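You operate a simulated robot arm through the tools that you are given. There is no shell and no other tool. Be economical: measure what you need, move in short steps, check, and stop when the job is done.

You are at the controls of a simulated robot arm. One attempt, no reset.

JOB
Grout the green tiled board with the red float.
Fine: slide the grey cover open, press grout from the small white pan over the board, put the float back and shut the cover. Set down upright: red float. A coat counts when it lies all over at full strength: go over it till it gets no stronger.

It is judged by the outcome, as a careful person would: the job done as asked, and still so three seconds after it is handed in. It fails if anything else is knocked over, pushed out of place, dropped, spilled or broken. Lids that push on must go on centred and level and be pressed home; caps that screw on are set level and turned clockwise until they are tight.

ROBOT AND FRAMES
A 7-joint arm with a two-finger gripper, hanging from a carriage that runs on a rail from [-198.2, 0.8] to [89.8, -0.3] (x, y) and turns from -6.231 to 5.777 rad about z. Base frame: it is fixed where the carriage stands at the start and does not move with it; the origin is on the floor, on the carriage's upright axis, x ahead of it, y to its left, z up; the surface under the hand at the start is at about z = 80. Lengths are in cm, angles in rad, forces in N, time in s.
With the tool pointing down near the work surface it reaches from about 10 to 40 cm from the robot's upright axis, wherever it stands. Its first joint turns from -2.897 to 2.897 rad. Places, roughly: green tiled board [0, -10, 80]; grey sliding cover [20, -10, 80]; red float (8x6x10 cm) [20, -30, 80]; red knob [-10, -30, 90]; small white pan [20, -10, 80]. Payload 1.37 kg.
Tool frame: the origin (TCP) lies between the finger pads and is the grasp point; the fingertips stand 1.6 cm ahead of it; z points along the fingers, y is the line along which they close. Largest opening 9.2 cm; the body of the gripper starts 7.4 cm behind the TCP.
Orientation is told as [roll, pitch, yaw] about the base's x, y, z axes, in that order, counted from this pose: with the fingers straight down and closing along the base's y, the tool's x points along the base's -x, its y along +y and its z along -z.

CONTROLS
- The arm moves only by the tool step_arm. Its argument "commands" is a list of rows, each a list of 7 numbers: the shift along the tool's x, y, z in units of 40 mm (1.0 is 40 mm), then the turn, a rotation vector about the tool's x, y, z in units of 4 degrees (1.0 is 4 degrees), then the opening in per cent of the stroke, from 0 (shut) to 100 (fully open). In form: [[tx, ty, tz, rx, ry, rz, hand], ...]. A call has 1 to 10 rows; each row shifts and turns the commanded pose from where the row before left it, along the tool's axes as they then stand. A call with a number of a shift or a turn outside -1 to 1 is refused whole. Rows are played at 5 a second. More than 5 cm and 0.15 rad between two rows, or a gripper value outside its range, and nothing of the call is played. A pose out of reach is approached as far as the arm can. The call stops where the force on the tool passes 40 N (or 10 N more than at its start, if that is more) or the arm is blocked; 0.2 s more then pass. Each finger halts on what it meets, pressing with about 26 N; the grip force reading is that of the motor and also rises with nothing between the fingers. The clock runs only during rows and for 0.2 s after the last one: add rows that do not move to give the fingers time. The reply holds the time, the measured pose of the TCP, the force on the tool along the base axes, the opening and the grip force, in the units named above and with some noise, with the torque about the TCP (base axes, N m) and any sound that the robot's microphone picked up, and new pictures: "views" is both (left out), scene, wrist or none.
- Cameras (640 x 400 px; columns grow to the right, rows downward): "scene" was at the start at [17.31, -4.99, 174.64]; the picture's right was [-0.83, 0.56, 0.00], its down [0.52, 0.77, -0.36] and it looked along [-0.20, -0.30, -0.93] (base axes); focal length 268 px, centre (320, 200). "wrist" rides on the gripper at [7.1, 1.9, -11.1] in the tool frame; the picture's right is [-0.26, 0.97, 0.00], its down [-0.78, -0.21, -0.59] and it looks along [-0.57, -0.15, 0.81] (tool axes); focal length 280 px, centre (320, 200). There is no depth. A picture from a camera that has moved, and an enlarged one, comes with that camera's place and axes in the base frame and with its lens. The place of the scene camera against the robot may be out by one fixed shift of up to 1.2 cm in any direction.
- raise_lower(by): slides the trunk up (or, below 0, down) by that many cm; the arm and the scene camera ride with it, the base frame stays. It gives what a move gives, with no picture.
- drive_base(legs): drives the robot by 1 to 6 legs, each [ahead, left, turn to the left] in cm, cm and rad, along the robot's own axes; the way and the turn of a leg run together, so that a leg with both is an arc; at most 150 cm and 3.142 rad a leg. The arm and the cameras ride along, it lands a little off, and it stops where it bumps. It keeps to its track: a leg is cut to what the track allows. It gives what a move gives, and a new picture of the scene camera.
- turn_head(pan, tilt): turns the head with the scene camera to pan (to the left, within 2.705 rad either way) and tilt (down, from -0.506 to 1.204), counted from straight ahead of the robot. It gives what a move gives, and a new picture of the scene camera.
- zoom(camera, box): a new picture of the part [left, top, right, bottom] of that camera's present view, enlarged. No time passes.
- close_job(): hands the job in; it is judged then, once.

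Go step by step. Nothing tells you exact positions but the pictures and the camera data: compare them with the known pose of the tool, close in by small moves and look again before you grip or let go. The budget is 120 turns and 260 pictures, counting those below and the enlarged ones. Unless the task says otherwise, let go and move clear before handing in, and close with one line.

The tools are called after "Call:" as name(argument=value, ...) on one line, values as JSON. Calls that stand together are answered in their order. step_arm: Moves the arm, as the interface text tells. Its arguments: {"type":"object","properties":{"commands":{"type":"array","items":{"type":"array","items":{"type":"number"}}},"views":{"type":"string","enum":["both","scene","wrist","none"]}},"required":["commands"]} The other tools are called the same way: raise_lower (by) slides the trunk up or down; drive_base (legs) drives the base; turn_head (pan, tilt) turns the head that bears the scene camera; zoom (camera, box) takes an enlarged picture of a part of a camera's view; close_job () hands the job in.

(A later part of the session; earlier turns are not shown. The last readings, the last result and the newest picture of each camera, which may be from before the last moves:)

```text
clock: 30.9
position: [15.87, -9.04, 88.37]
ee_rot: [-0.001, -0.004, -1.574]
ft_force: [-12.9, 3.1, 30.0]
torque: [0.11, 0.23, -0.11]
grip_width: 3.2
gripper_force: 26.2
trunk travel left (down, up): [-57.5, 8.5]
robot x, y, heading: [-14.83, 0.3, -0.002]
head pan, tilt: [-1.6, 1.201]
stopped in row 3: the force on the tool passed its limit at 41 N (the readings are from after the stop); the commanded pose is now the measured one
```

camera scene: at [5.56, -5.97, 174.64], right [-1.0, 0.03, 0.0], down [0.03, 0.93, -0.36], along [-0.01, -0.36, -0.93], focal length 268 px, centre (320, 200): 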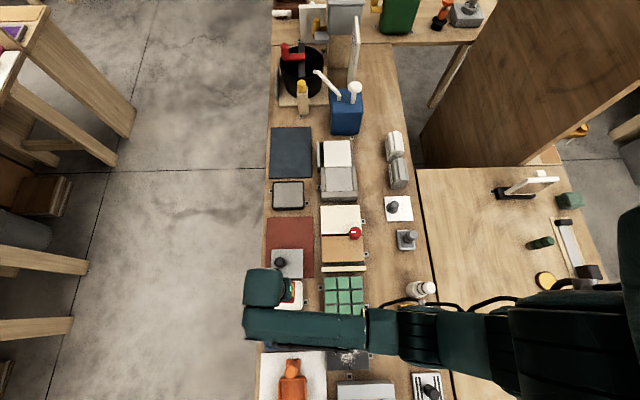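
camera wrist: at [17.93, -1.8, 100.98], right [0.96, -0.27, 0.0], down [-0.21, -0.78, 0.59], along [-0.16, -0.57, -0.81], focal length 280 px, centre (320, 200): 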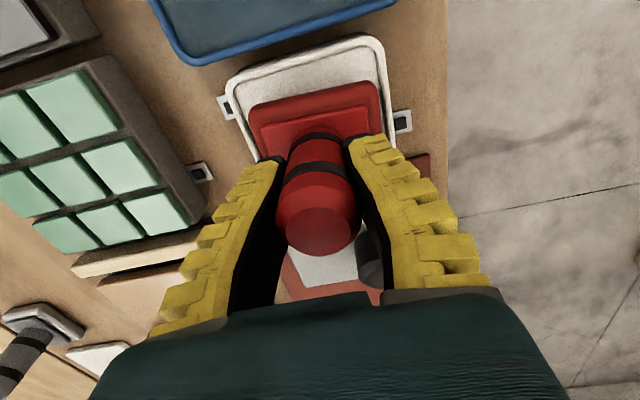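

Call:
zoom(camera="wrist", box=[200, 20, 440, 170])

```text
2.67 times, centred on (320, 95) of wrist
camera zoom: at [17.87, -2.06, 99.39], right [0.96, -0.27, 0.0], down [-0.21, -0.78, 0.59], along [-0.16, -0.57, -0.81], focal length 748 px, centre (320, 480)
```

zoom: 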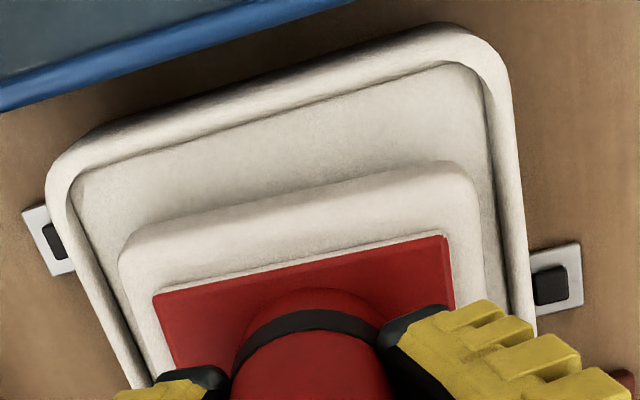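

The float's face is now white with grout. I'll lift, shift the base a bit further back for board reach, and carry it over the board.

Call:
step_arm(commands=[[0, 0, -0.3, 0, 0, 0, 15], [0, 0, -0.6, 0, 0, 0, 15], [0, 0, -0.8, 0, 0, 0, 15], [0, 0, -0.8, 0, 0, 0, 15]], views="none")

Call:
drive_base(legs=[[-4, 0, 0]])

Call:
step_arm(commands=[[0, -1, 0, 0, 0, 0, 15], [0, -1, 0, 0, 0, 0, 15], [0, -0.8, 0, 0, 0, 0, 15], [0, 0, 0, 0, 0, 0, 15]], views="wrist")

```text
clock: 31.9
position: [15.78, -8.95, 98.15]
ee_rot: [0.0, -0.002, -1.574]
ft_force: [-1.1, -0.4, -1.2]
torque: [0.0, -0.04, 0.02]
grip_width: 2.23
gripper_force: 26.0
trunk travel left (down, up): [-57.5, 8.5]
robot x, y, heading: [-14.45, 0.23, 0.004]
head pan, tilt: [-1.6, 1.201]
```

```text
clock: 32.8
position: [12.01, -8.95, 98.03]
ee_rot: [0.002, -0.004, -1.574]
ft_force: [-0.1, 0.0, -2.0]
torque: [0.02, 0.01, -0.02]
grip_width: 2.15
gripper_force: 26.1
trunk travel left (down, up): [-57.5, 8.5]
robot x, y, heading: [-18.85, 0.12, -0.003]
head pan, tilt: [-1.6, 1.201]
camera scene: at [1.54, -5.96, 174.64], right [-1.0, 0.03, 0.0], down [0.03, 0.93, -0.36], along [-0.01, -0.36, -0.93], focal length 268 px, centre (320, 200)
```

scene: 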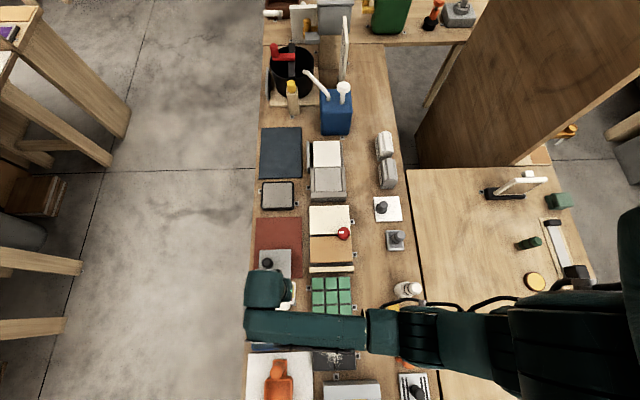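

```text
clock: 33.8
position: [0.67, -8.91, 97.98]
ee_rot: [0.003, -0.004, -1.574]
ft_force: [-0.5, 1.2, -0.6]
torque: [-0.01, 0.0, -0.01]
grip_width: 2.18
gripper_force: 26.0
trunk travel left (down, up): [-57.5, 8.5]
robot x, y, heading: [-18.76, 0.05, -0.005]
head pan, tilt: [-1.6, 1.201]
camera wrist: at [2.65, -1.94, 108.99], right [0.96, -0.27, 0.0], down [-0.22, -0.78, 0.59], along [-0.16, -0.57, -0.81], focal length 280 px, centre (320, 200)
```

wrist: 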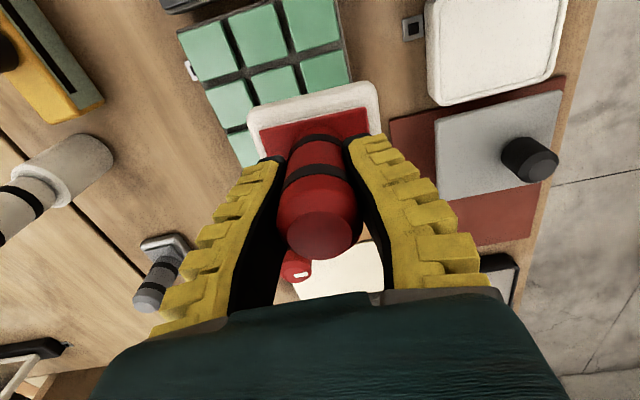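

Call:
zoom(camera="scene", box=[280, 240, 400, 340])

Call:
zoom(camera="wrist", box=[160, 0, 400, 150])

```text
4.00 times, centred on (340, 290) of scene
camera zoom: at [1.53, -5.96, 174.64], right [-1.0, 0.03, 0.0], down [0.03, 0.93, -0.36], along [-0.01, -0.36, -0.93], focal length 1071 px, centre (240, -160)
```

zoom: 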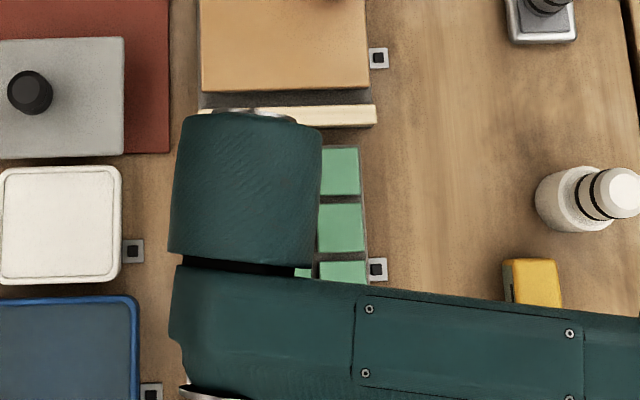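

```text
2.67 times, centred on (280, 75) of wrist
camera zoom: at [2.65, -1.94, 108.99], right [0.96, -0.27, 0.0], down [-0.22, -0.78, 0.59], along [-0.16, -0.57, -0.81], focal length 748 px, centre (427, 533)
```

zoom: 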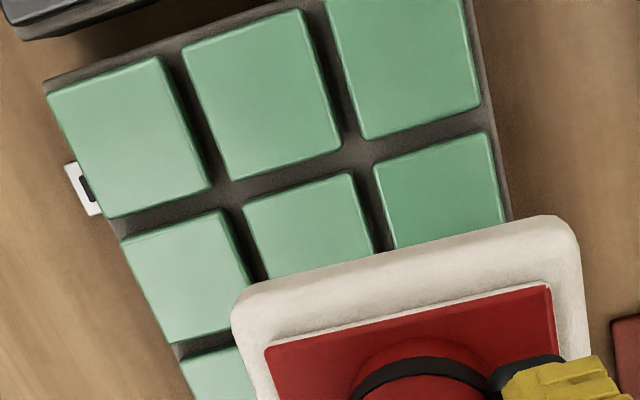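

The board spans x≈-9..3.8 and y≈-14.2..-1.5. I'll start at its (+x, -y) corner and lower until I feel contact.

Call:
step_arm(commands=[[-0.57, -0.22, 0.6, 0, 0, 0, 15], [0, 0, 0.6, 0, 0, 0, 15], [0, 0, 0.5, 0, 0, 0, 15], [0, 0, 0.15, 0, 0, 0, 15], [0, 0, 0.1, 0, 0, 0, 15]], views="none")

```text
clock: 35.0
position: [-0.32, -11.1, 90.34]
ee_rot: [0.002, -0.003, -1.574]
ft_force: [0.0, -0.8, -1.4]
torque: [0.02, 0.0, 0.04]
grip_width: 2.1
gripper_force: 25.4
trunk travel left (down, up): [-57.5, 8.5]
robot x, y, heading: [-18.68, -0.14, -0.002]
head pan, tilt: [-1.6, 1.201]
```

Call:
step_arm(commands=[[0, 0, 0.12, 0, 0, 0, 15], [0, 0, 0.1, 0, 0, 0, 15], [0, 0, 0.1, 0, 0, 0, 15]], views="wrist")

```text
clock: 35.8
position: [-0.33, -11.25, 89.14]
ee_rot: [0.003, -0.005, -1.574]
ft_force: [-10.7, -0.1, 34.0]
torque: [-0.08, 0.18, -0.06]
grip_width: 3.24
gripper_force: 25.6
trunk travel left (down, up): [-57.5, 8.5]
robot x, y, heading: [-18.64, -0.15, -0.008]
head pan, tilt: [-1.6, 1.201]
camera wrist: at [1.76, -4.23, 100.16], right [0.96, -0.27, 0.0], down [-0.22, -0.78, 0.59], along [-0.15, -0.57, -0.8], focal length 280 px, centre (320, 200)
```

wrist: 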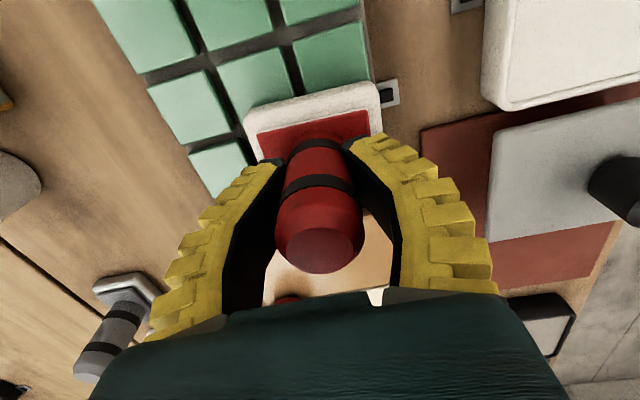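

Contact at 34 N. I'll ease off a little and stroke along +y.

Call:
step_arm(commands=[[0, 0, -0.06, 0, 0, 0, 15], [0.28, 0, 0, 0, 0, 0, 15], [0.28, 0, 0, 0, 0, 0, 15], [0.28, 0, 0, 0, 0, 0, 15], [0.28, 0, 0, 0, 0, 0, 15], [0.28, 0, 0, 0, 0, 0, 15], [0.28, 0, 0, 0, 0, 0, 15]], views="wrist")

```text
clock: 37.4
position: [-0.14, -4.8, 89.33]
ee_rot: [0.002, -0.01, -1.576]
ft_force: [3.3, -15.0, 20.8]
torque: [-0.22, -0.05, 0.07]
grip_width: 2.84
gripper_force: 25.8
trunk travel left (down, up): [-57.5, 8.5]
robot x, y, heading: [-18.86, 0.28, -0.007]
head pan, tilt: [-1.6, 1.201]
camera wrist: at [1.83, 2.2, 100.35], right [0.96, -0.27, 0.01], down [-0.22, -0.77, 0.59], along [-0.15, -0.57, -0.8], focal length 280 px, centre (320, 200)
```

wrist: 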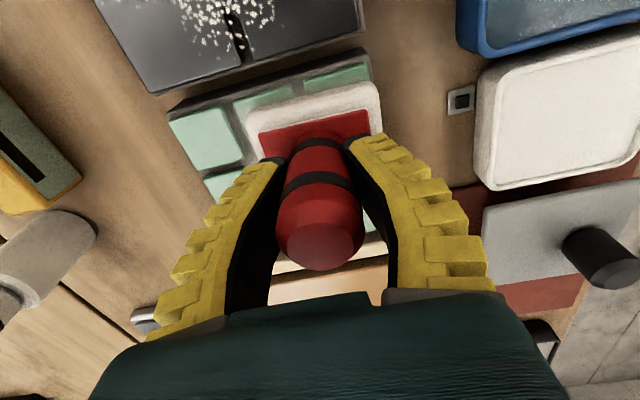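

There's still a strip of board beyond the float on the +y side. I'll stroke a bit further and then raise slightly to see the coat.

Call:
step_arm(commands=[[0.15, 0, 0, 0, 0, 0, 15], [0.1, 0, 0, 0, 0, 0, 15], [0, 0, -0.3, 0, 0, 0, 15], [0, 0, -0.9, 0, 0, 0, 15], [-0.9, 0, -0.7, 0, 0, 0, 15], [-0.9, 0, 0, 0, 0, 0, 15]], views="wrist")

Call:
zoom(camera="wrist", box=[100, 0, 420, 200])

```text
clock: 38.8
position: [-0.36, -10.66, 96.57]
ee_rot: [0.001, -0.002, -1.575]
ft_force: [-1.2, -0.4, -0.8]
torque: [-0.04, -0.03, 0.01]
grip_width: 2.36
gripper_force: 26.0
trunk travel left (down, up): [-57.5, 8.5]
robot x, y, heading: [-18.92, 0.01, -0.005]
head pan, tilt: [-1.6, 1.201]
camera wrist: at [1.68, -3.7, 107.62], right [0.96, -0.26, 0.0], down [-0.21, -0.78, 0.59], along [-0.16, -0.57, -0.81], focal length 280 px, centre (320, 200)
```

wrist: 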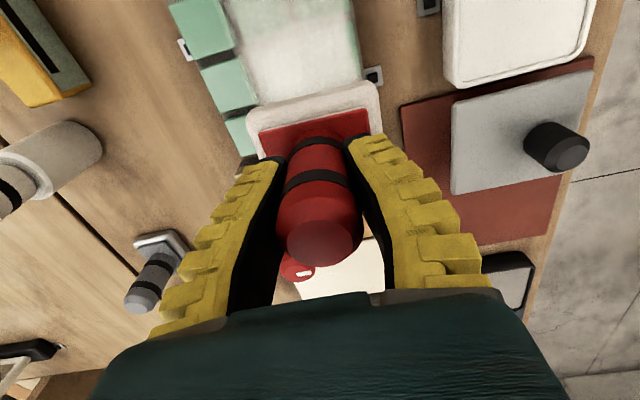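

```text
2.00 times, centred on (260, 100) of wrist
camera zoom: at [1.68, -3.7, 107.62], right [0.96, -0.26, 0.0], down [-0.21, -0.78, 0.59], along [-0.16, -0.57, -0.81], focal length 561 px, centre (440, 400)
```

zoom: 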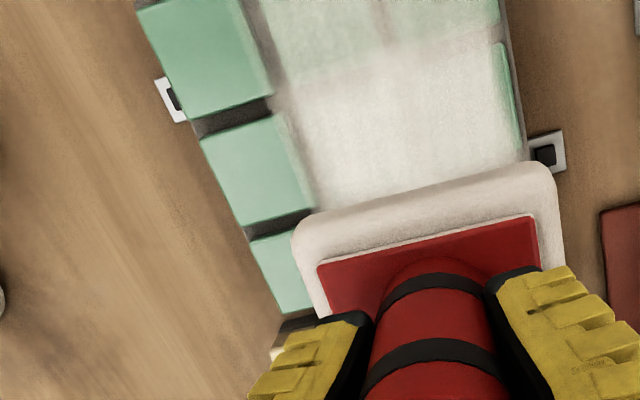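

The grout goes on well but fades along the stroke, and the coat sits slightly toward -x of the board's +x edge. Next is the left part of the board, starting from the +y end.

Call:
step_arm(commands=[[0.85, -0.5, 0, 0, 0, 0, 15], [0.82, -0.5, 0.3, 0, 0, 0, 15], [0, 0, 0.8, 0, 0, 0, 15], [0, 0, 0.6, 0, 0, 0, 15], [0, 0, 0.17, 0, 0, 0, 15], [-0.3, 0, 0, 0, 0, 0, 15], [-0.3, 0, 0, 0, 0, 0, 15], [-0.3, 0, 0, 0, 0, 0, 15], [-0.3, 0, 0, 0, 0, 0, 15], [-0.3, 0, 0, 0, 0, 0, 15]], views="none")

```text
clock: 41.0
position: [-4.26, -9.56, 89.43]
ee_rot: [0.002, -0.001, -1.575]
ft_force: [-0.6, 16.5, 20.8]
torque: [0.23, -0.02, -0.1]
grip_width: 2.33
gripper_force: 26.2
trunk travel left (down, up): [-57.5, 8.5]
robot x, y, heading: [-18.63, 0.08, -0.009]
head pan, tilt: [-1.6, 1.201]
```

Call:
step_arm(commands=[[-0.3, 0, 0, 0, 0, 0, 15], [-0.15, 0, 0, 0, 0, 0, 15], [0, 0.3, 0, 0, 0, 0, 15], [0, 0.3, 0, 0, 0, 0, 15], [0, 0.3, 0, 0, 0, 0, 15], [0, 0.23, 0, 0, 0, 0, 15], [0, 0, -0.5, 0, 0, 0, 15], [0, 0, -1, 0, 0, 0, 15], [-0.5, 0, -0.8, 0, 0, 0, 15]], views="wrist")

Call:
zoom(camera="wrist", box=[140, 0, 420, 175])

```text
clock: 41.9
position: [-4.14, -11.6, 89.23]
ee_rot: [-0.024, 0.0, -1.575]
ft_force: [-13.4, 6.0, 29.7]
torque: [0.02, 0.26, -0.02]
grip_width: 2.94
gripper_force: 25.9
trunk travel left (down, up): [-57.5, 8.5]
robot x, y, heading: [-18.67, 0.08, -0.004]
head pan, tilt: [-1.6, 1.201]
stopped in row 4: the force on the tool passed its limit at 44 N (the readings are from after the stop); the commanded pose is now the measured one
camera wrist: at [-1.87, -4.64, 100.13], right [0.96, -0.26, -0.02], down [-0.2, -0.78, 0.59], along [-0.18, -0.57, -0.8], focal length 280 px, centre (320, 200)
```

wrist: 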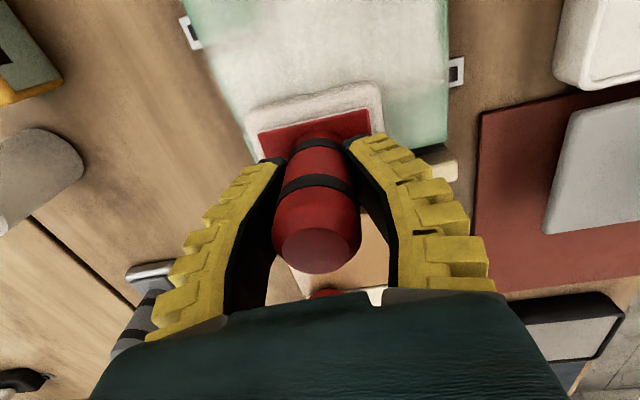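

```text
2.29 times, centred on (280, 88) of wrist
camera zoom: at [-1.87, -4.64, 100.13], right [0.96, -0.26, -0.02], down [-0.2, -0.78, 0.59], along [-0.18, -0.57, -0.8], focal length 641 px, centre (411, 457)
```

zoom: 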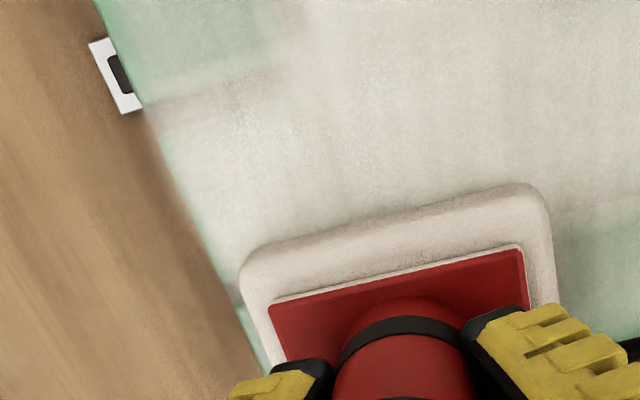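

The float stuck a little at the -y edge. I'll lift, correct the small tilt and view the whole board.

Call:
step_arm(commands=[[0, 0, -0.5, 0, 0, 0, 15], [0, 0, -1, 0, 0.34, 0, 15], [-0.2, 0, -1, 0, 0, 0, 15], [-0.8, 0, -0.7, 0, 0, 0, 15], [-0.8, 0, 0, 0, 0, 0, 15], [-0.8, 0, 0, 0, 0, 0, 15], [0, 0, 0, 0, 0, 0, 15]], views="both")

Call:
zoom(camera="wrist", box=[190, 0, 510, 200])

```text
clock: 43.5
position: [-3.11, -22.42, 101.79]
ee_rot: [-0.017, 0.023, -1.574]
ft_force: [0.2, 0.5, -0.6]
torque: [0.02, 0.0, 0.02]
grip_width: 2.22
gripper_force: 25.7
trunk travel left (down, up): [-57.5, 8.5]
robot x, y, heading: [-18.91, -0.16, -0.007]
head pan, tilt: [-1.6, 1.201]
camera scene: at [1.5, -5.97, 174.65], right [-1.0, 0.03, 0.0], down [0.03, 0.93, -0.36], along [-0.01, -0.36, -0.93], focal length 268 px, centre (320, 200)
camera wrist: at [-0.95, -15.69, 112.95], right [0.96, -0.26, -0.02], down [-0.2, -0.79, 0.57], along [-0.17, -0.55, -0.82], focal length 280 px, centre (320, 200)
```

scene: 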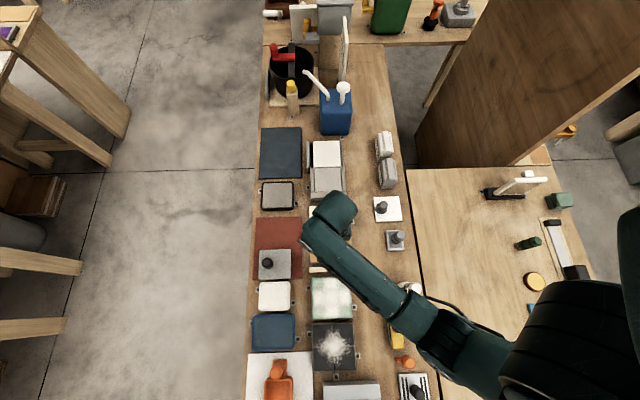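
wrist: 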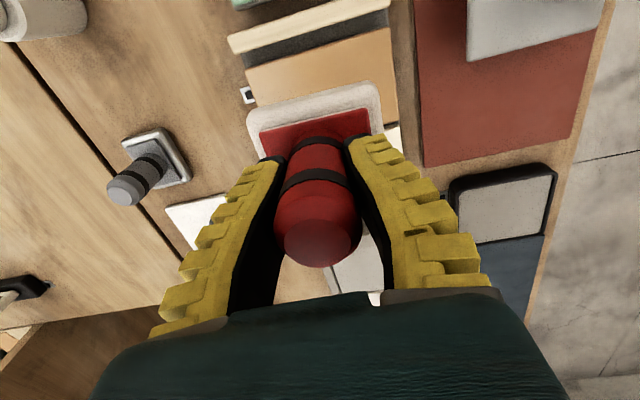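

```text
2.00 times, centred on (350, 100) of wrist
camera zoom: at [-0.95, -15.69, 112.95], right [0.96, -0.26, -0.02], down [-0.2, -0.79, 0.57], along [-0.17, -0.55, -0.82], focal length 561 px, centre (260, 400)
```

zoom: 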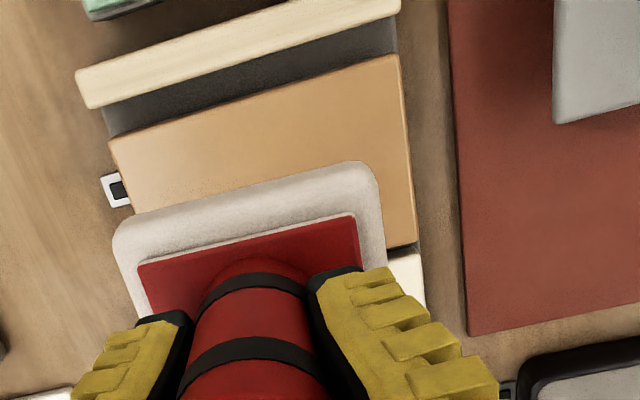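

I'll correct the tilt fully (the axis convention differed from what I assumed) and look at the board in the scene view.

Call:
step_arm(commands=[[0, 0, 0, -0.26, -0.34, 0, 15], [0, 0, 0, 0, 0, 0, 15]], views="none")

Call:
zoom(camera="scene", box=[290, 260, 386, 330])

```text
clock: 44.1
position: [-3.2, -22.21, 101.79]
ee_rot: [0.0, -0.002, -1.574]
ft_force: [-0.5, 0.1, -1.2]
torque: [0.03, 0.01, 0.02]
grip_width: 2.21
gripper_force: 26.8
trunk travel left (down, up): [-57.5, 8.5]
robot x, y, heading: [-18.55, 0.4, -0.006]
head pan, tilt: [-1.6, 1.201]
```

```text
5.71 times, centred on (338, 295) of scene
camera zoom: at [1.5, -5.97, 174.64], right [-1.0, 0.03, 0.0], down [0.03, 0.93, -0.36], along [-0.01, -0.36, -0.93], focal length 1530 px, centre (217, -343)
```

zoom: 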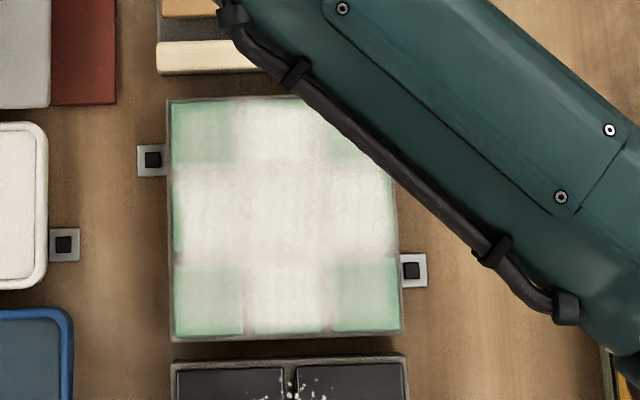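

The coat is building: strong in the middle and weak in the corners. I'll reload at the pan and work the edges and corners.

Call:
step_arm(commands=[[0.55, 0.8, 0, 0, 0, 0, 15], [0.55, 0.8, 0, 0, 0, 0, 15], [0.55, 0.8, 0, 0, 0, 0, 15], [0.55, 0.8, 0, 0, 0, 0, 15], [0.55, 0.8, 0, 0, 0, 0, 15], [0.55, 0.78, 0, 0, 0, 0, 15], [0, 0, 1, 0, 0, 0, 15], [0, 0, 1, 0, 0, 0, 15], [0, 0, 0.9, 0, 0, 0, 15], [0, 0, 0, 0, 0, 0, 15]], views="wrist")

```text
clock: 46.3
position: [15.6, -8.91, 89.96]
ee_rot: [0.002, -0.001, -1.573]
ft_force: [-0.8, -0.1, -1.8]
torque: [-0.01, -0.01, 0.01]
grip_width: 2.08
gripper_force: 25.7
trunk travel left (down, up): [-57.5, 8.5]
robot x, y, heading: [-18.66, 0.15, -0.004]
head pan, tilt: [-1.6, 1.201]
camera wrist: at [17.63, -1.85, 101.01], right [0.96, -0.27, 0.0], down [-0.21, -0.78, 0.59], along [-0.16, -0.57, -0.81], focal length 280 px, centre (320, 200)
```

wrist: 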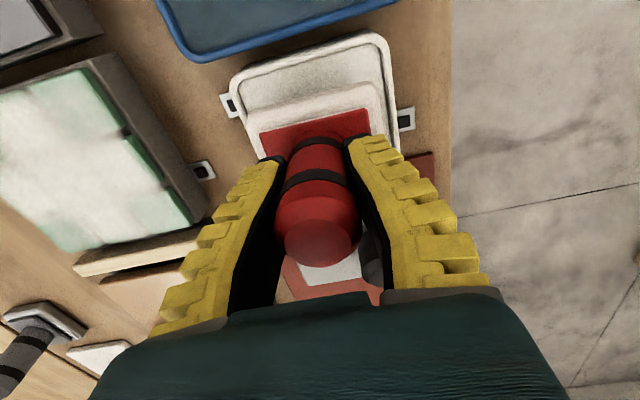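

Call:
step_arm(commands=[[0, 0.07, 0.2, 0, 0, 0, 15], [0, 0, 0.15, 0, 0, 0, 15], [0, 0, 0.03, 0, 0, 0, 15], [0, 0, 0, 0, 0, 0, 15]], views="none")

```text
clock: 47.3
position: [15.82, -9.07, 88.57]
ee_rot: [-0.001, -0.003, -1.575]
ft_force: [0.4, -0.1, -2.1]
torque: [-0.02, -0.02, -0.01]
grip_width: 2.07
gripper_force: 26.1
trunk travel left (down, up): [-57.5, 8.5]
robot x, y, heading: [-18.9, -0.08, -0.006]
head pan, tilt: [-1.6, 1.201]
```

Call:
step_arm(commands=[[0, 0, 0.06, 0, 0, 0, 15], [0, 0, 0.06, 0, 0, 0, 15], [0, 0, 0, 0, 0, 0, 15]], views="none")

```text
clock: 48.1
position: [16.0, -9.11, 88.22]
ee_rot: [0.002, -0.005, -1.574]
ft_force: [-8.7, -2.4, 27.7]
torque: [-0.01, 0.18, -0.06]
grip_width: 2.48
gripper_force: 25.7
trunk travel left (down, up): [-57.5, 8.5]
robot x, y, heading: [-18.92, 0.13, -0.003]
head pan, tilt: [-1.6, 1.201]
```

Loaded. Next I'll go to the (+x, -y) corner, dwell, then trace the +x side.

Call:
step_arm(commands=[[0, 0, -0.7, 0, 0, 0, 15], [0, 0, -1, 0, 0, 0, 15], [-0.14, -1, 0, 0, 0, 0, 15], [-0.14, -1, 0, 0, 0, 0, 15], [-0.14, -1, 0, 0, 0, 0, 15], [-0.13, -0.9, 0, 0, 0, 0, 15], [0, 0, 0.8, 0, 0, 0, 15], [0, 0, 0.55, 0, 0, 0, 15], [0, 0, 0.1, 0, 0, 0, 15]], views="wrist")

```text
clock: 50.1
position: [0.1, -11.16, 89.29]
ee_rot: [0.002, -0.002, -1.574]
ft_force: [-8.5, 6.1, 27.5]
torque: [0.06, 0.18, -0.05]
grip_width: 2.3
gripper_force: 26.3
trunk travel left (down, up): [-57.5, 8.5]
robot x, y, heading: [-18.8, 0.34, -0.004]
head pan, tilt: [-1.6, 1.201]
camera wrist: at [2.18, -4.27, 100.34], right [0.96, -0.26, 0.0], down [-0.21, -0.78, 0.59], along [-0.16, -0.57, -0.81], focal length 280 px, centre (320, 200)
```

wrist: 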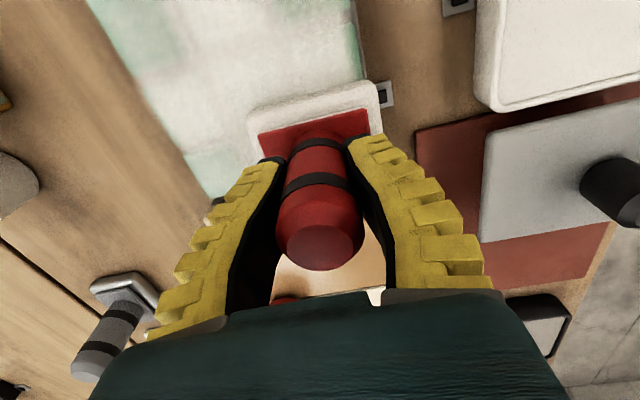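

Call:
step_arm(commands=[[0, 0, -0.04, 0, 0, 0, 15], [0.31, 0, 0, 0, 0, 0, 15], [0.31, 0, 0, 0, 0, 0, 15], [0.31, 0, 0, 0, 0, 0, 15], [0.31, 0, 0, 0, 0, 0, 15], [0.31, 0, 0, 0, 0, 0, 15], [0.31, 0, 0, 0, 0, 0, 15], [0, 0, 0, 0, 0, 0, 15], [0, 0, 0, 0, 0, 0, 15]], views="none")

Call:
step_arm(commands=[[0, -0.3, 0, 0, 0, 0, 15], [0, -0.3, 0, 0, 0, 0, 15], [0, -0.3, 0, 0, 0, 0, 15], [0, -0.3, 0, 0, 0, 0, 15], [0, 0, 0, 0, 0, 0, 15], [0, 0, 0, 0, 0, 0, 15]], views="wrist")

```text
clock: 52.1
position: [0.48, -3.9, 89.3]
ee_rot: [0.0, -0.003, -1.575]
ft_force: [-1.0, -3.8, 3.7]
torque: [-0.08, 0.01, 0.0]
grip_width: 2.29
gripper_force: 25.5
trunk travel left (down, up): [-57.5, 8.5]
robot x, y, heading: [-18.85, -0.01, -0.011]
head pan, tilt: [-1.6, 1.201]
```

```text
clock: 53.5
position: [-3.82, -3.89, 89.27]
ee_rot: [0.008, -0.002, -1.575]
ft_force: [12.7, 0.1, 14.7]
torque: [0.02, -0.02, 0.03]
grip_width: 2.31
gripper_force: 26.5
trunk travel left (down, up): [-57.5, 8.5]
robot x, y, heading: [-19.14, 0.43, -0.005]
head pan, tilt: [-1.6, 1.201]
camera wrist: at [-1.9, 3.06, 100.38], right [0.96, -0.26, 0.01], down [-0.22, -0.78, 0.59], along [-0.15, -0.57, -0.81], focal length 280 px, centre (320, 200)
```

wrist: 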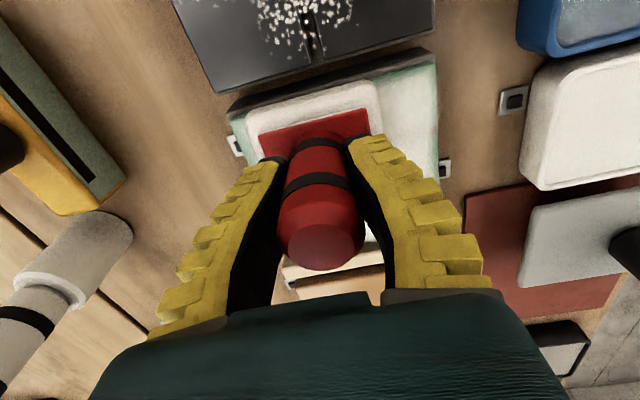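

A thin green strip remains along the left and +y edges. I'll reach a bit further there and then stroke down the -x side.

Call:
step_arm(commands=[[0.1, -0.2, 0.02, 0, 0, 0, 15], [0, 0, 0, 0, 0, 0, 15], [0, 0, 0, 0, 0, 0, 15], [-0.3, 0, 0, 0, 0, 0, 15], [-0.3, 0, 0, 0, 0, 0, 15], [-0.3, 0, 0, 0, 0, 0, 15], [-0.3, 0, 0, 0, 0, 0, 15], [-0.3, 0, 0, 0, 0, 0, 15], [-0.3, 0, 0, 0, 0, 0, 15], [-0.1, 0, 0, 0, 0, 0, 15]], views="wrist")

```text
clock: 55.7
position: [-5.36, -10.75, 89.0]
ee_rot: [-0.002, 0.001, -1.573]
ft_force: [-1.3, 14.6, 16.6]
torque: [0.22, 0.03, -0.01]
grip_width: 2.99
gripper_force: 26.1
trunk travel left (down, up): [-57.5, 8.5]
robot x, y, heading: [-18.69, -0.0, -0.007]
head pan, tilt: [-1.6, 1.201]
camera wrist: at [-3.39, -3.81, 100.08], right [0.96, -0.26, 0.0], down [-0.21, -0.78, 0.59], along [-0.16, -0.57, -0.81], focal length 280 px, centre (320, 200)
```

wrist: 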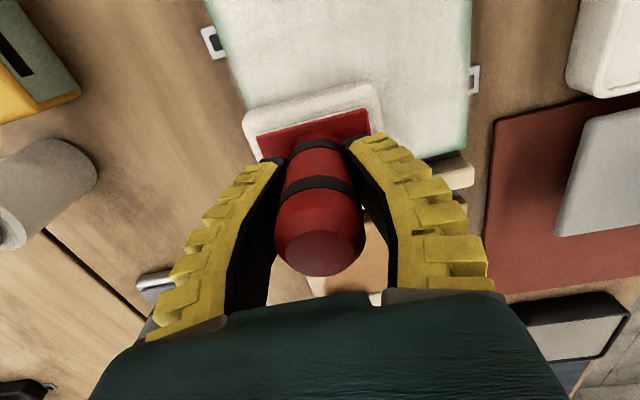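

Now the -y corner, then along the -y edge back toward +x.

Call:
step_arm(commands=[[-0.12, 0, -0.03, 0, 0, 0, 15], [0, 0, 0, 0, 0, 0, 15], [0, 0.25, -0.02, 0, 0, 0, 15], [0, 0.25, 0, 0, 0, 0, 15], [0, 0.25, 0, 0, 0, 0, 15], [0, 0.25, 0, 0, 0, 0, 15], [0, 0.25, 0, 0, 0, 0, 15], [0, 0.2, 0, 0, 0, 0, 15]], views="none")

```text
clock: 57.5
position: [0.48, -11.58, 89.43]
ee_rot: [-0.001, 0.0, -1.573]
ft_force: [0.7, 0.3, -2.1]
torque: [0.04, -0.04, -0.02]
grip_width: 2.24
gripper_force: 26.1
trunk travel left (down, up): [-57.5, 8.5]
robot x, y, heading: [-19.2, 0.18, -0.006]
head pan, tilt: [-1.6, 1.201]
```

I lost contact there, so I'll press again and run this edge the other way, then lift to look.

Call:
step_arm(commands=[[0, 0, 0.09, 0, 0, 0, 15], [0, -0.25, 0, 0, 0, 0, 15], [0, -0.25, 0, 0, 0, 0, 15], [0, -0.25, 0, 0, 0, 0, 15], [0, -0.25, 0, 0, 0, 0, 15], [0, -0.25, 0, 0, 0, 0, 15], [0, -0.15, 0, 0, 0, 0, 15], [0, 0, 0, 0, 0, 0, 15]], views="none")

Call:
step_arm(commands=[[0, 0, -0.5, 0, 0, 0, 15], [0, 0, -1, 0, 0, 0, 15], [0.4, 0.7, -0.8, 0, 0, 0, 15], [0.4, 0.8, 0, 0, 0, 0, 15], [0, 1, 0, 0, 0, 0, 15], [0, 1, 0, 0, 0, 0, 15], [0, 1, 0, 0, 0, 0, 15], [0, 0.6, 0, 0, 0, 0, 15], [0, 0, 0, 0, 0, 0, 15]], views="both")

Call:
zoom(camera="wrist", box=[0, 60, 280, 260])

Call:
zoom(camera="scene", box=[290, 260, 386, 330])

```text
clock: 59.3
position: [-4.46, -11.53, 89.0]
ee_rot: [0.008, -0.001, -1.575]
ft_force: [15.9, 2.0, 17.5]
torque: [0.04, -0.25, 0.0]
grip_width: 2.54
gripper_force: 25.8
trunk travel left (down, up): [-57.5, 8.5]
robot x, y, heading: [-18.72, 0.32, -0.002]
head pan, tilt: [-1.6, 1.201]
```

```text
clock: 61.3
position: [15.51, -8.36, 98.23]
ee_rot: [-0.002, -0.001, -1.573]
ft_force: [-0.2, 0.4, -1.6]
torque: [0.03, 0.0, 0.03]
grip_width: 2.18
gripper_force: 26.3
trunk travel left (down, up): [-57.5, 8.5]
robot x, y, heading: [-18.47, 0.19, -0.01]
head pan, tilt: [-1.6, 1.201]
camera scene: at [1.5, -5.97, 174.64], right [-1.0, 0.03, 0.0], down [0.03, 0.93, -0.36], along [-0.01, -0.36, -0.93], focal length 268 px, centre (320, 200)
camera wrist: at [17.5, -1.37, 109.32], right [0.96, -0.27, 0.0], down [-0.21, -0.78, 0.59], along [-0.16, -0.57, -0.81], focal length 280 px, centre (320, 200)
```

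scene: 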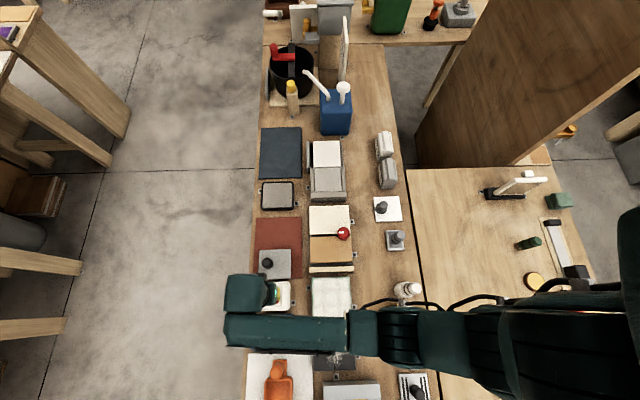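
wrist: 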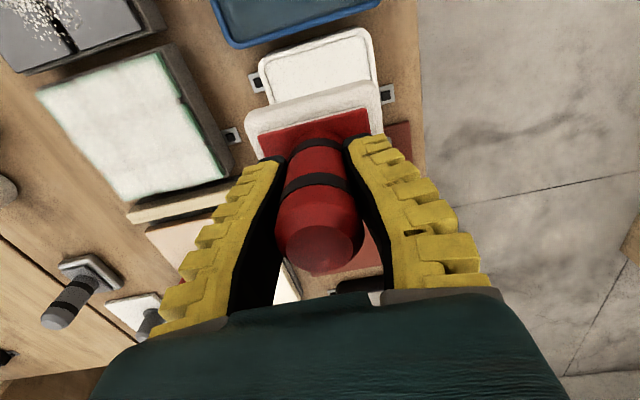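

```text
2.00 times, centred on (140, 160) of wrist
camera zoom: at [17.5, -1.37, 109.32], right [0.96, -0.27, 0.0], down [-0.21, -0.78, 0.59], along [-0.16, -0.57, -0.81], focal length 561 px, centre (680, 280)
```

zoom: 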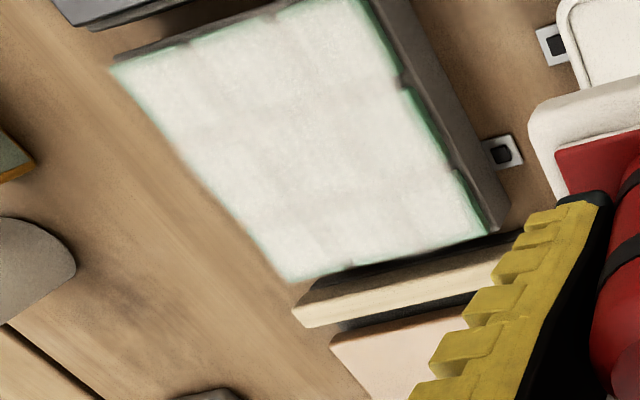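

```text
5.71 times, centred on (338, 295) of scene
camera zoom: at [1.5, -5.97, 174.64], right [-1.0, 0.03, 0.0], down [0.03, 0.93, -0.36], along [-0.01, -0.36, -0.93], focal length 1530 px, centre (217, -343)
```

zoom: 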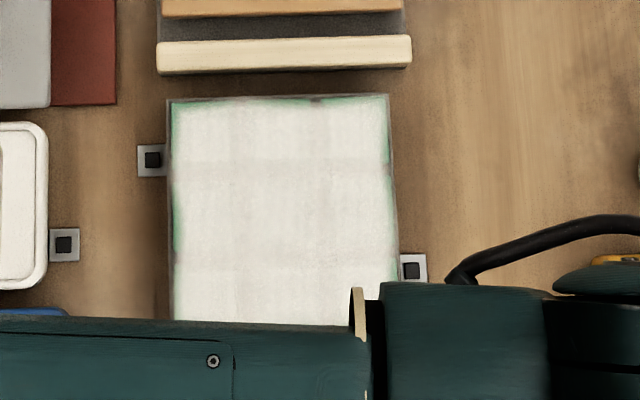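

Nearly complete; only thin green lines remain on the +x, -x and -y edges. I'll reload and do a second round, with a bit more overhang.

Call:
step_arm(commands=[[-0.14, 0.1, 0.8, 0, 0, 0, 15], [0, 0, 0.8, 0, 0, 0, 15], [0, 0, 0.7, 0, 0, 0, 15], [0, 0, 0.1, 0, 0, 0, 15], [0, 0, 0.08, 0, 0, 0, 15], [0, 0, 0, 0, 0, 0, 15]], views="wrist")

```text
clock: 62.7
position: [15.74, -8.84, 88.37]
ee_rot: [0.003, -0.002, -1.574]
ft_force: [1.5, 0.3, -0.8]
torque: [-0.03, 0.0, -0.03]
grip_width: 2.12
gripper_force: 26.6
trunk travel left (down, up): [-57.5, 8.5]
robot x, y, heading: [-18.77, 0.24, -0.005]
head pan, tilt: [-1.6, 1.201]
camera wrist: at [17.76, -1.88, 99.31], right [0.96, -0.27, 0.0], down [-0.21, -0.78, 0.59], along [-0.16, -0.57, -0.81], focal length 280 px, centre (320, 200)
```

wrist: 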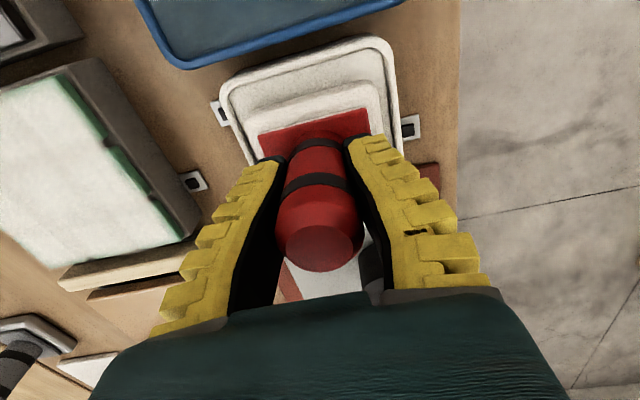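

Call:
step_arm(commands=[[0, 0.03, 0.08, 0, 0, 0, 15], [0, 0, 0.06, 0, 0, 0, 15], [0, 0, 0, 0, 0, 0, 15]], views="none")

```text
clock: 63.5
position: [15.91, -8.85, 87.66]
ee_rot: [-0.001, -0.002, -1.576]
ft_force: [-13.7, 2.5, 33.9]
torque: [-0.03, 0.21, 0.04]
grip_width: 3.1
gripper_force: 25.5
trunk travel left (down, up): [-57.5, 8.5]
robot x, y, heading: [-18.9, 0.07, -0.007]
head pan, tilt: [-1.6, 1.201]
```

Call:
step_arm(commands=[[0, 0, -0.7, 0, 0, 0, 15], [0, 0, -1, 0, 0, 0, 15], [-0.19, -0.94, 0, 0, 0, 0, 15], [-0.19, -0.94, 0, 0, 0, 0, 15], [-0.19, -0.94, 0, 0, 0, 0, 15], [-0.19, -0.91, 0, 0, 0, 0, 15], [0, 0, 0.8, 0, 0, 0, 15], [0, 0, 0.55, 0, 0, 0, 15], [0, 0, 0.1, 0, 0, 0, 15]], views="wrist")

```text
clock: 65.5
position: [1.06, -11.92, 88.93]
ee_rot: [0.003, -0.003, -1.573]
ft_force: [-8.3, 5.1, 29.5]
torque: [0.03, 0.16, 0.01]
grip_width: 2.53
gripper_force: 26.0
trunk travel left (down, up): [-57.5, 8.5]
robot x, y, heading: [-18.87, 0.07, -0.001]
head pan, tilt: [-1.6, 1.201]
camera wrist: at [3.05, -4.87, 99.95], right [0.96, -0.26, 0.0], down [-0.22, -0.78, 0.59], along [-0.15, -0.57, -0.81], focal length 280 px, centre (320, 200)
```

wrist: 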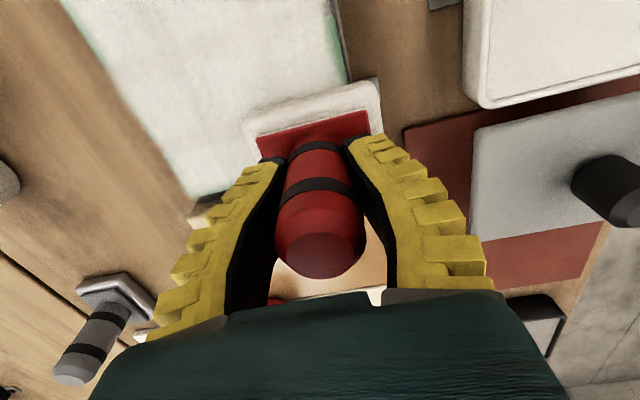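

Call:
step_arm(commands=[[0, 0, -0.02, 0, 0, 0, 15], [0.3, 0, 0, 0, 0, 0, 15], [0.3, 0, 0, 0, 0, 0, 15], [0.3, 0, 0, 0, 0, 0, 15], [0.3, 0, 0, 0, 0, 0, 15], [0.3, 0, 0, 0, 0, 0, 15], [0.3, 0, 0, 0, 0, 0, 15], [0.28, 0, 0, 0, 0, 0, 15], [0, 0, 0, 0, 0, 0, 15]], views="wrist")

```text
clock: 67.5
position: [1.15, -4.11, 88.78]
ee_rot: [0.001, -0.011, -1.572]
ft_force: [1.1, -20.7, 26.7]
torque: [-0.19, -0.06, 0.04]
grip_width: 2.71
gripper_force: 26.6
trunk travel left (down, up): [-57.5, 8.5]
robot x, y, heading: [-18.36, 0.22, -0.004]
head pan, tilt: [-1.6, 1.201]
camera wrist: at [3.0, 2.93, 99.84], right [0.96, -0.26, 0.0], down [-0.21, -0.77, 0.6], along [-0.15, -0.58, -0.8], focal length 280 px, centre (320, 200)
```

wrist: 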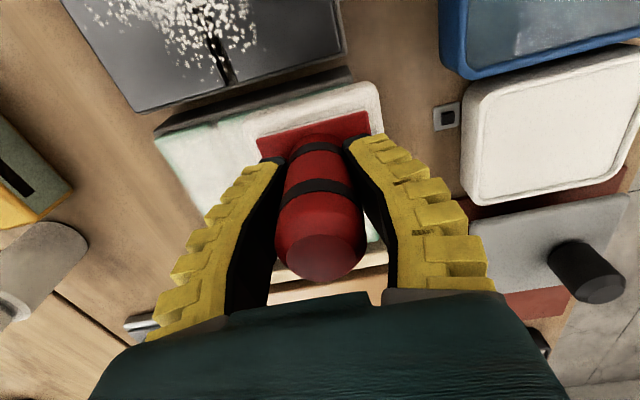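

Call:
step_arm(commands=[[0.12, 0, -0.03, 0, 0, 0, 15], [0, -0.3, 0, 0, 0, 0, 15], [0, -0.3, 0, 0, 0, 0, 15], [0, -0.3, 0, 0, 0, 0, 15], [0, -0.3, 0, 0, 0, 0, 15], [0, -0.3, 0, 0, 0, 0, 15], [0, -0.17, 0, 0, 0, 0, 15], [0, 0, 0, 0, 0, 0, 15]], views="wrist")

```text
clock: 69.3
position: [-5.83, -3.09, 88.91]
ee_rot: [-0.001, -0.002, -1.574]
ft_force: [0.8, -0.5, 2.6]
torque: [0.0, -0.02, -0.01]
grip_width: 2.48
gripper_force: 25.9
trunk travel left (down, up): [-57.5, 8.5]
robot x, y, heading: [-18.82, -0.29, -0.01]
head pan, tilt: [-1.6, 1.201]
camera wrist: at [-3.87, 3.92, 99.98], right [0.96, -0.27, 0.0], down [-0.21, -0.78, 0.59], along [-0.16, -0.57, -0.81], focal length 280 px, centre (320, 200)
```

wrist: 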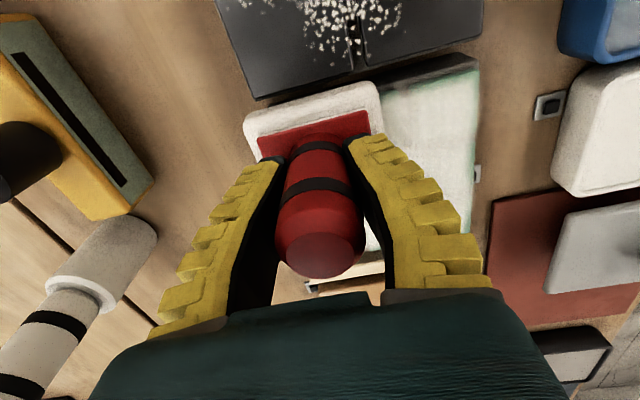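

Call:
step_arm(commands=[[-0.08, 0.05, 0.06, 0, 0, 0, 15], [0, 0, 0, 0, 0, 0, 15], [-0.3, 0, 0, 0, 0, 0, 15], [-0.3, 0, 0, 0, 0, 0, 15], [-0.3, 0, 0, 0, 0, 0, 15], [-0.3, 0, 0, 0, 0, 0, 15], [-0.3, 0, 0, 0, 0, 0, 15], [-0.3, 0, 0, 0, 0, 0, 15], [-0.3, 0, 0, 0, 0, 0, 15], [-0.05, 0, 0, 0, 0, 0, 15]], views="none")

```text
clock: 70.0
position: [-5.83, -3.14, 88.76]
ee_rot: [-0.002, 0.007, -1.577]
ft_force: [-11.0, 16.6, 27.9]
torque: [-0.06, 0.2, -0.19]
grip_width: 2.92
gripper_force: 25.9
trunk travel left (down, up): [-57.5, 8.5]
robot x, y, heading: [-18.94, 0.11, -0.002]
head pan, tilt: [-1.6, 1.201]
stopped in row 3: the force on the tool passed its limit at 42 N (the readings are from after the stop); the commanded pose is now the measured one
```

Slightly too much pressure. I'll back off a touch and continue the stroke.

Call:
step_arm(commands=[[0, 0, -0.06, 0, 0, 0, 15], [-0.3, 0, 0.03, 0, 0, 0, 15], [-0.3, 0, 0, 0, 0, 0, 15], [-0.3, 0, 0, 0, 0, 0, 15], [-0.3, 0, 0, 0, 0, 0, 15], [-0.3, 0, 0, 0, 0, 0, 15], [-0.3, 0, 0, 0, 0, 0, 15], [-0.3, 0, 0, 0, 0, 0, 15], [-0.1, 0, 0, 0, 0, 0, 15]], views="wrist")

```text
clock: 72.0
position: [-5.82, -11.95, 88.56]
ee_rot: [-0.004, 0.01, -1.574]
ft_force: [2.0, 24.7, 28.2]
torque: [0.54, -0.04, -0.01]
grip_width: 3.17
gripper_force: 26.0
trunk travel left (down, up): [-57.5, 8.5]
robot x, y, heading: [-19.0, 0.09, 0.003]
head pan, tilt: [-1.6, 1.201]
camera wrist: at [-3.73, -5.06, 99.64], right [0.96, -0.27, -0.01], down [-0.21, -0.78, 0.58], along [-0.16, -0.56, -0.81], focal length 280 px, centre (320, 200)
```

wrist: 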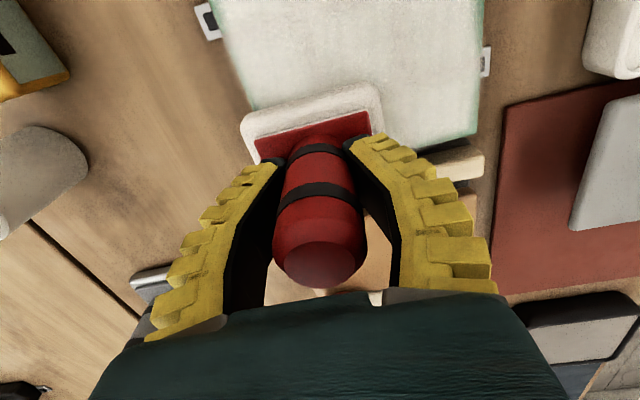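

Call:
step_arm(commands=[[0.03, 0, -0.05, 0, 0, 0, 15], [0, 0.25, 0, 0, 0, 0, 15], [0, 0.25, 0, 0, 0, 0, 15], [0, 0.25, 0, 0, 0, 0, 15], [0, 0.25, 0, 0, 0, 0, 15], [0, 0.25, 0, 0, 0, 0, 15], [0, 0.25, 0, 0, 0, 0, 15], [0, 0.2, 0, 0, 0, 0, 15]], views="none")

```text
clock: 73.8
position: [1.15, -12.26, 89.0]
ee_rot: [-0.001, 0.002, -1.575]
ft_force: [0.5, 0.5, -2.0]
torque: [0.01, -0.01, 0.02]
grip_width: 2.19
gripper_force: 26.0
trunk travel left (down, up): [-57.5, 8.5]
robot x, y, heading: [-19.05, 0.18, -0.007]
head pan, tilt: [-1.6, 1.201]
```

Call:
step_arm(commands=[[0.03, 0, 0.08, 0, 0, 0, 15], [0, -0.25, 0.01, 0, 0, 0, 15], [0, -0.25, 0, 0, 0, 0, 15], [0, -0.25, 0, 0, 0, 0, 15], [0, -0.25, 0, 0, 0, 0, 15], [0, -0.25, 0, 0, 0, 0, 15], [0, -0.25, 0, 0, 0, 0, 15], [0, -0.1, 0, 0, 0, 0, 15]], views="none")

Call:
step_arm(commands=[[0, 0, -0.5, 0, 0, 0, 15], [0, 0, -1, 0, 0, 0, 15], [0.4, 0.7, -0.8, 0, 0, 0, 15], [0.4, 0.8, 0, 0, 0, 0, 15], [0, 1, 0, 0, 0, 0, 15], [0, 1, 0, 0, 0, 0, 15], [0, 1, 0, 0, 0, 0, 15], [0, 0.8, 0, 0, 0, 0, 15], [0, 0, 0, 0, 0, 0, 15]], views="wrist")

Call:
zoom(camera="wrist", box=[0, 60, 280, 260])

Call:
zoom(camera="scene", box=[290, 260, 386, 330])

```text
clock: 75.6
position: [-4.92, -12.22, 88.76]
ee_rot: [0.001, 0.001, -1.574]
ft_force: [11.1, -1.9, 12.2]
torque: [0.12, -0.13, -0.13]
grip_width: 2.49
gripper_force: 25.8
trunk travel left (down, up): [-57.5, 8.5]
robot x, y, heading: [-18.98, 0.23, -0.002]
head pan, tilt: [-1.6, 1.201]
```

```text
clock: 77.6
position: [16.28, -8.88, 97.78]
ee_rot: [-0.002, 0.004, -1.578]
ft_force: [-0.3, -0.3, -1.7]
torque: [0.01, 0.0, -0.02]
grip_width: 2.17
gripper_force: 25.9
trunk travel left (down, up): [-57.5, 8.5]
robot x, y, heading: [-18.87, 0.4, -0.009]
head pan, tilt: [-1.6, 1.201]
camera wrist: at [18.28, -2.02, 108.9], right [0.96, -0.27, 0.0], down [-0.21, -0.78, 0.59], along [-0.16, -0.56, -0.81], focal length 280 px, centre (320, 200)
```

wrist: 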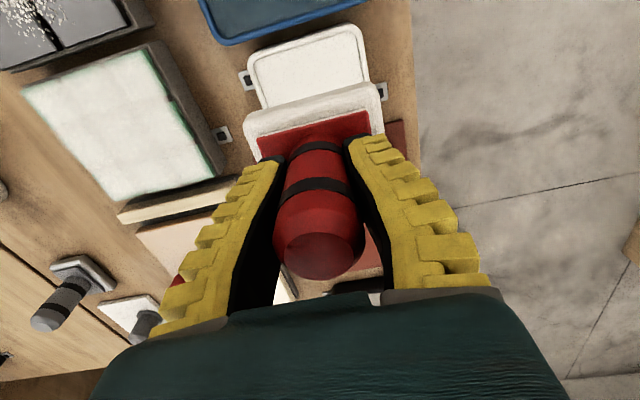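

```text
2.00 times, centred on (140, 160) of wrist
camera zoom: at [18.28, -2.02, 108.9], right [0.96, -0.27, 0.0], down [-0.21, -0.78, 0.59], along [-0.16, -0.56, -0.81], focal length 561 px, centre (680, 280)
```

zoom: 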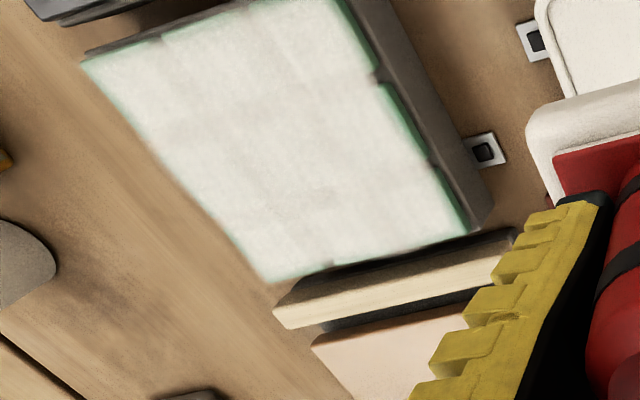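

```text
5.71 times, centred on (338, 295) of scene
camera zoom: at [1.48, -5.97, 174.65], right [-1.0, 0.03, 0.0], down [0.03, 0.93, -0.36], along [-0.01, -0.36, -0.93], focal length 1530 px, centre (217, -343)
```

zoom: 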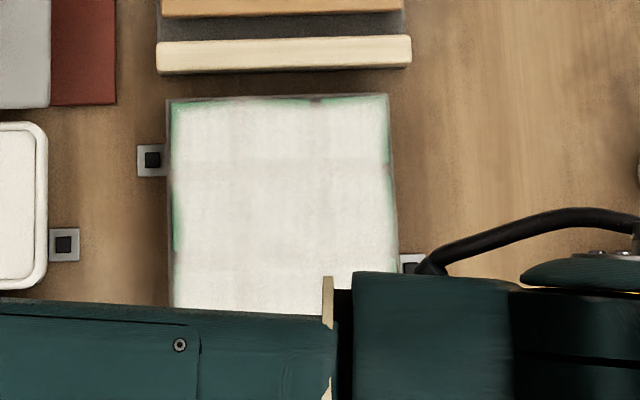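

Call:
zoom(camera="scene", box=[310, 272, 356, 302])

Call:
zoom(camera="wrist", box=[15, 40, 245, 205])

```text
13.33 times, centred on (333, 287) of scene
camera zoom: at [1.48, -5.97, 174.65], right [-1.0, 0.03, 0.0], down [0.03, 0.93, -0.36], along [-0.01, -0.36, -0.93], focal length 3570 px, centre (147, -960)
```

zoom: 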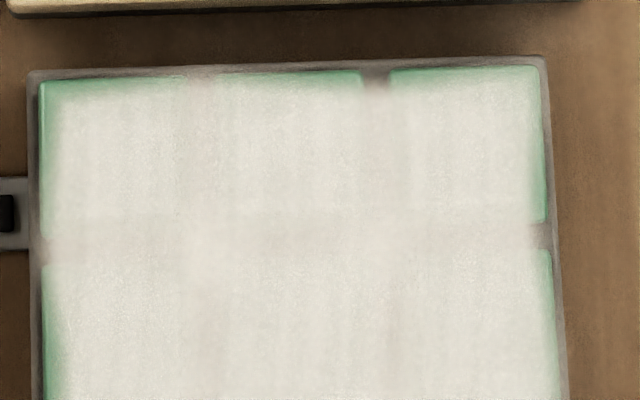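

```text
2.42 times, centred on (130, 122) of wrist
camera zoom: at [18.28, -2.02, 108.9], right [0.96, -0.27, 0.0], down [-0.21, -0.78, 0.59], along [-0.16, -0.56, -0.81], focal length 680 px, centre (781, 388)
```

zoom: 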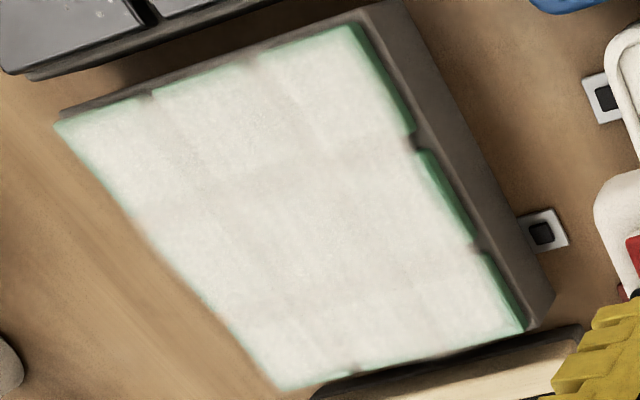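

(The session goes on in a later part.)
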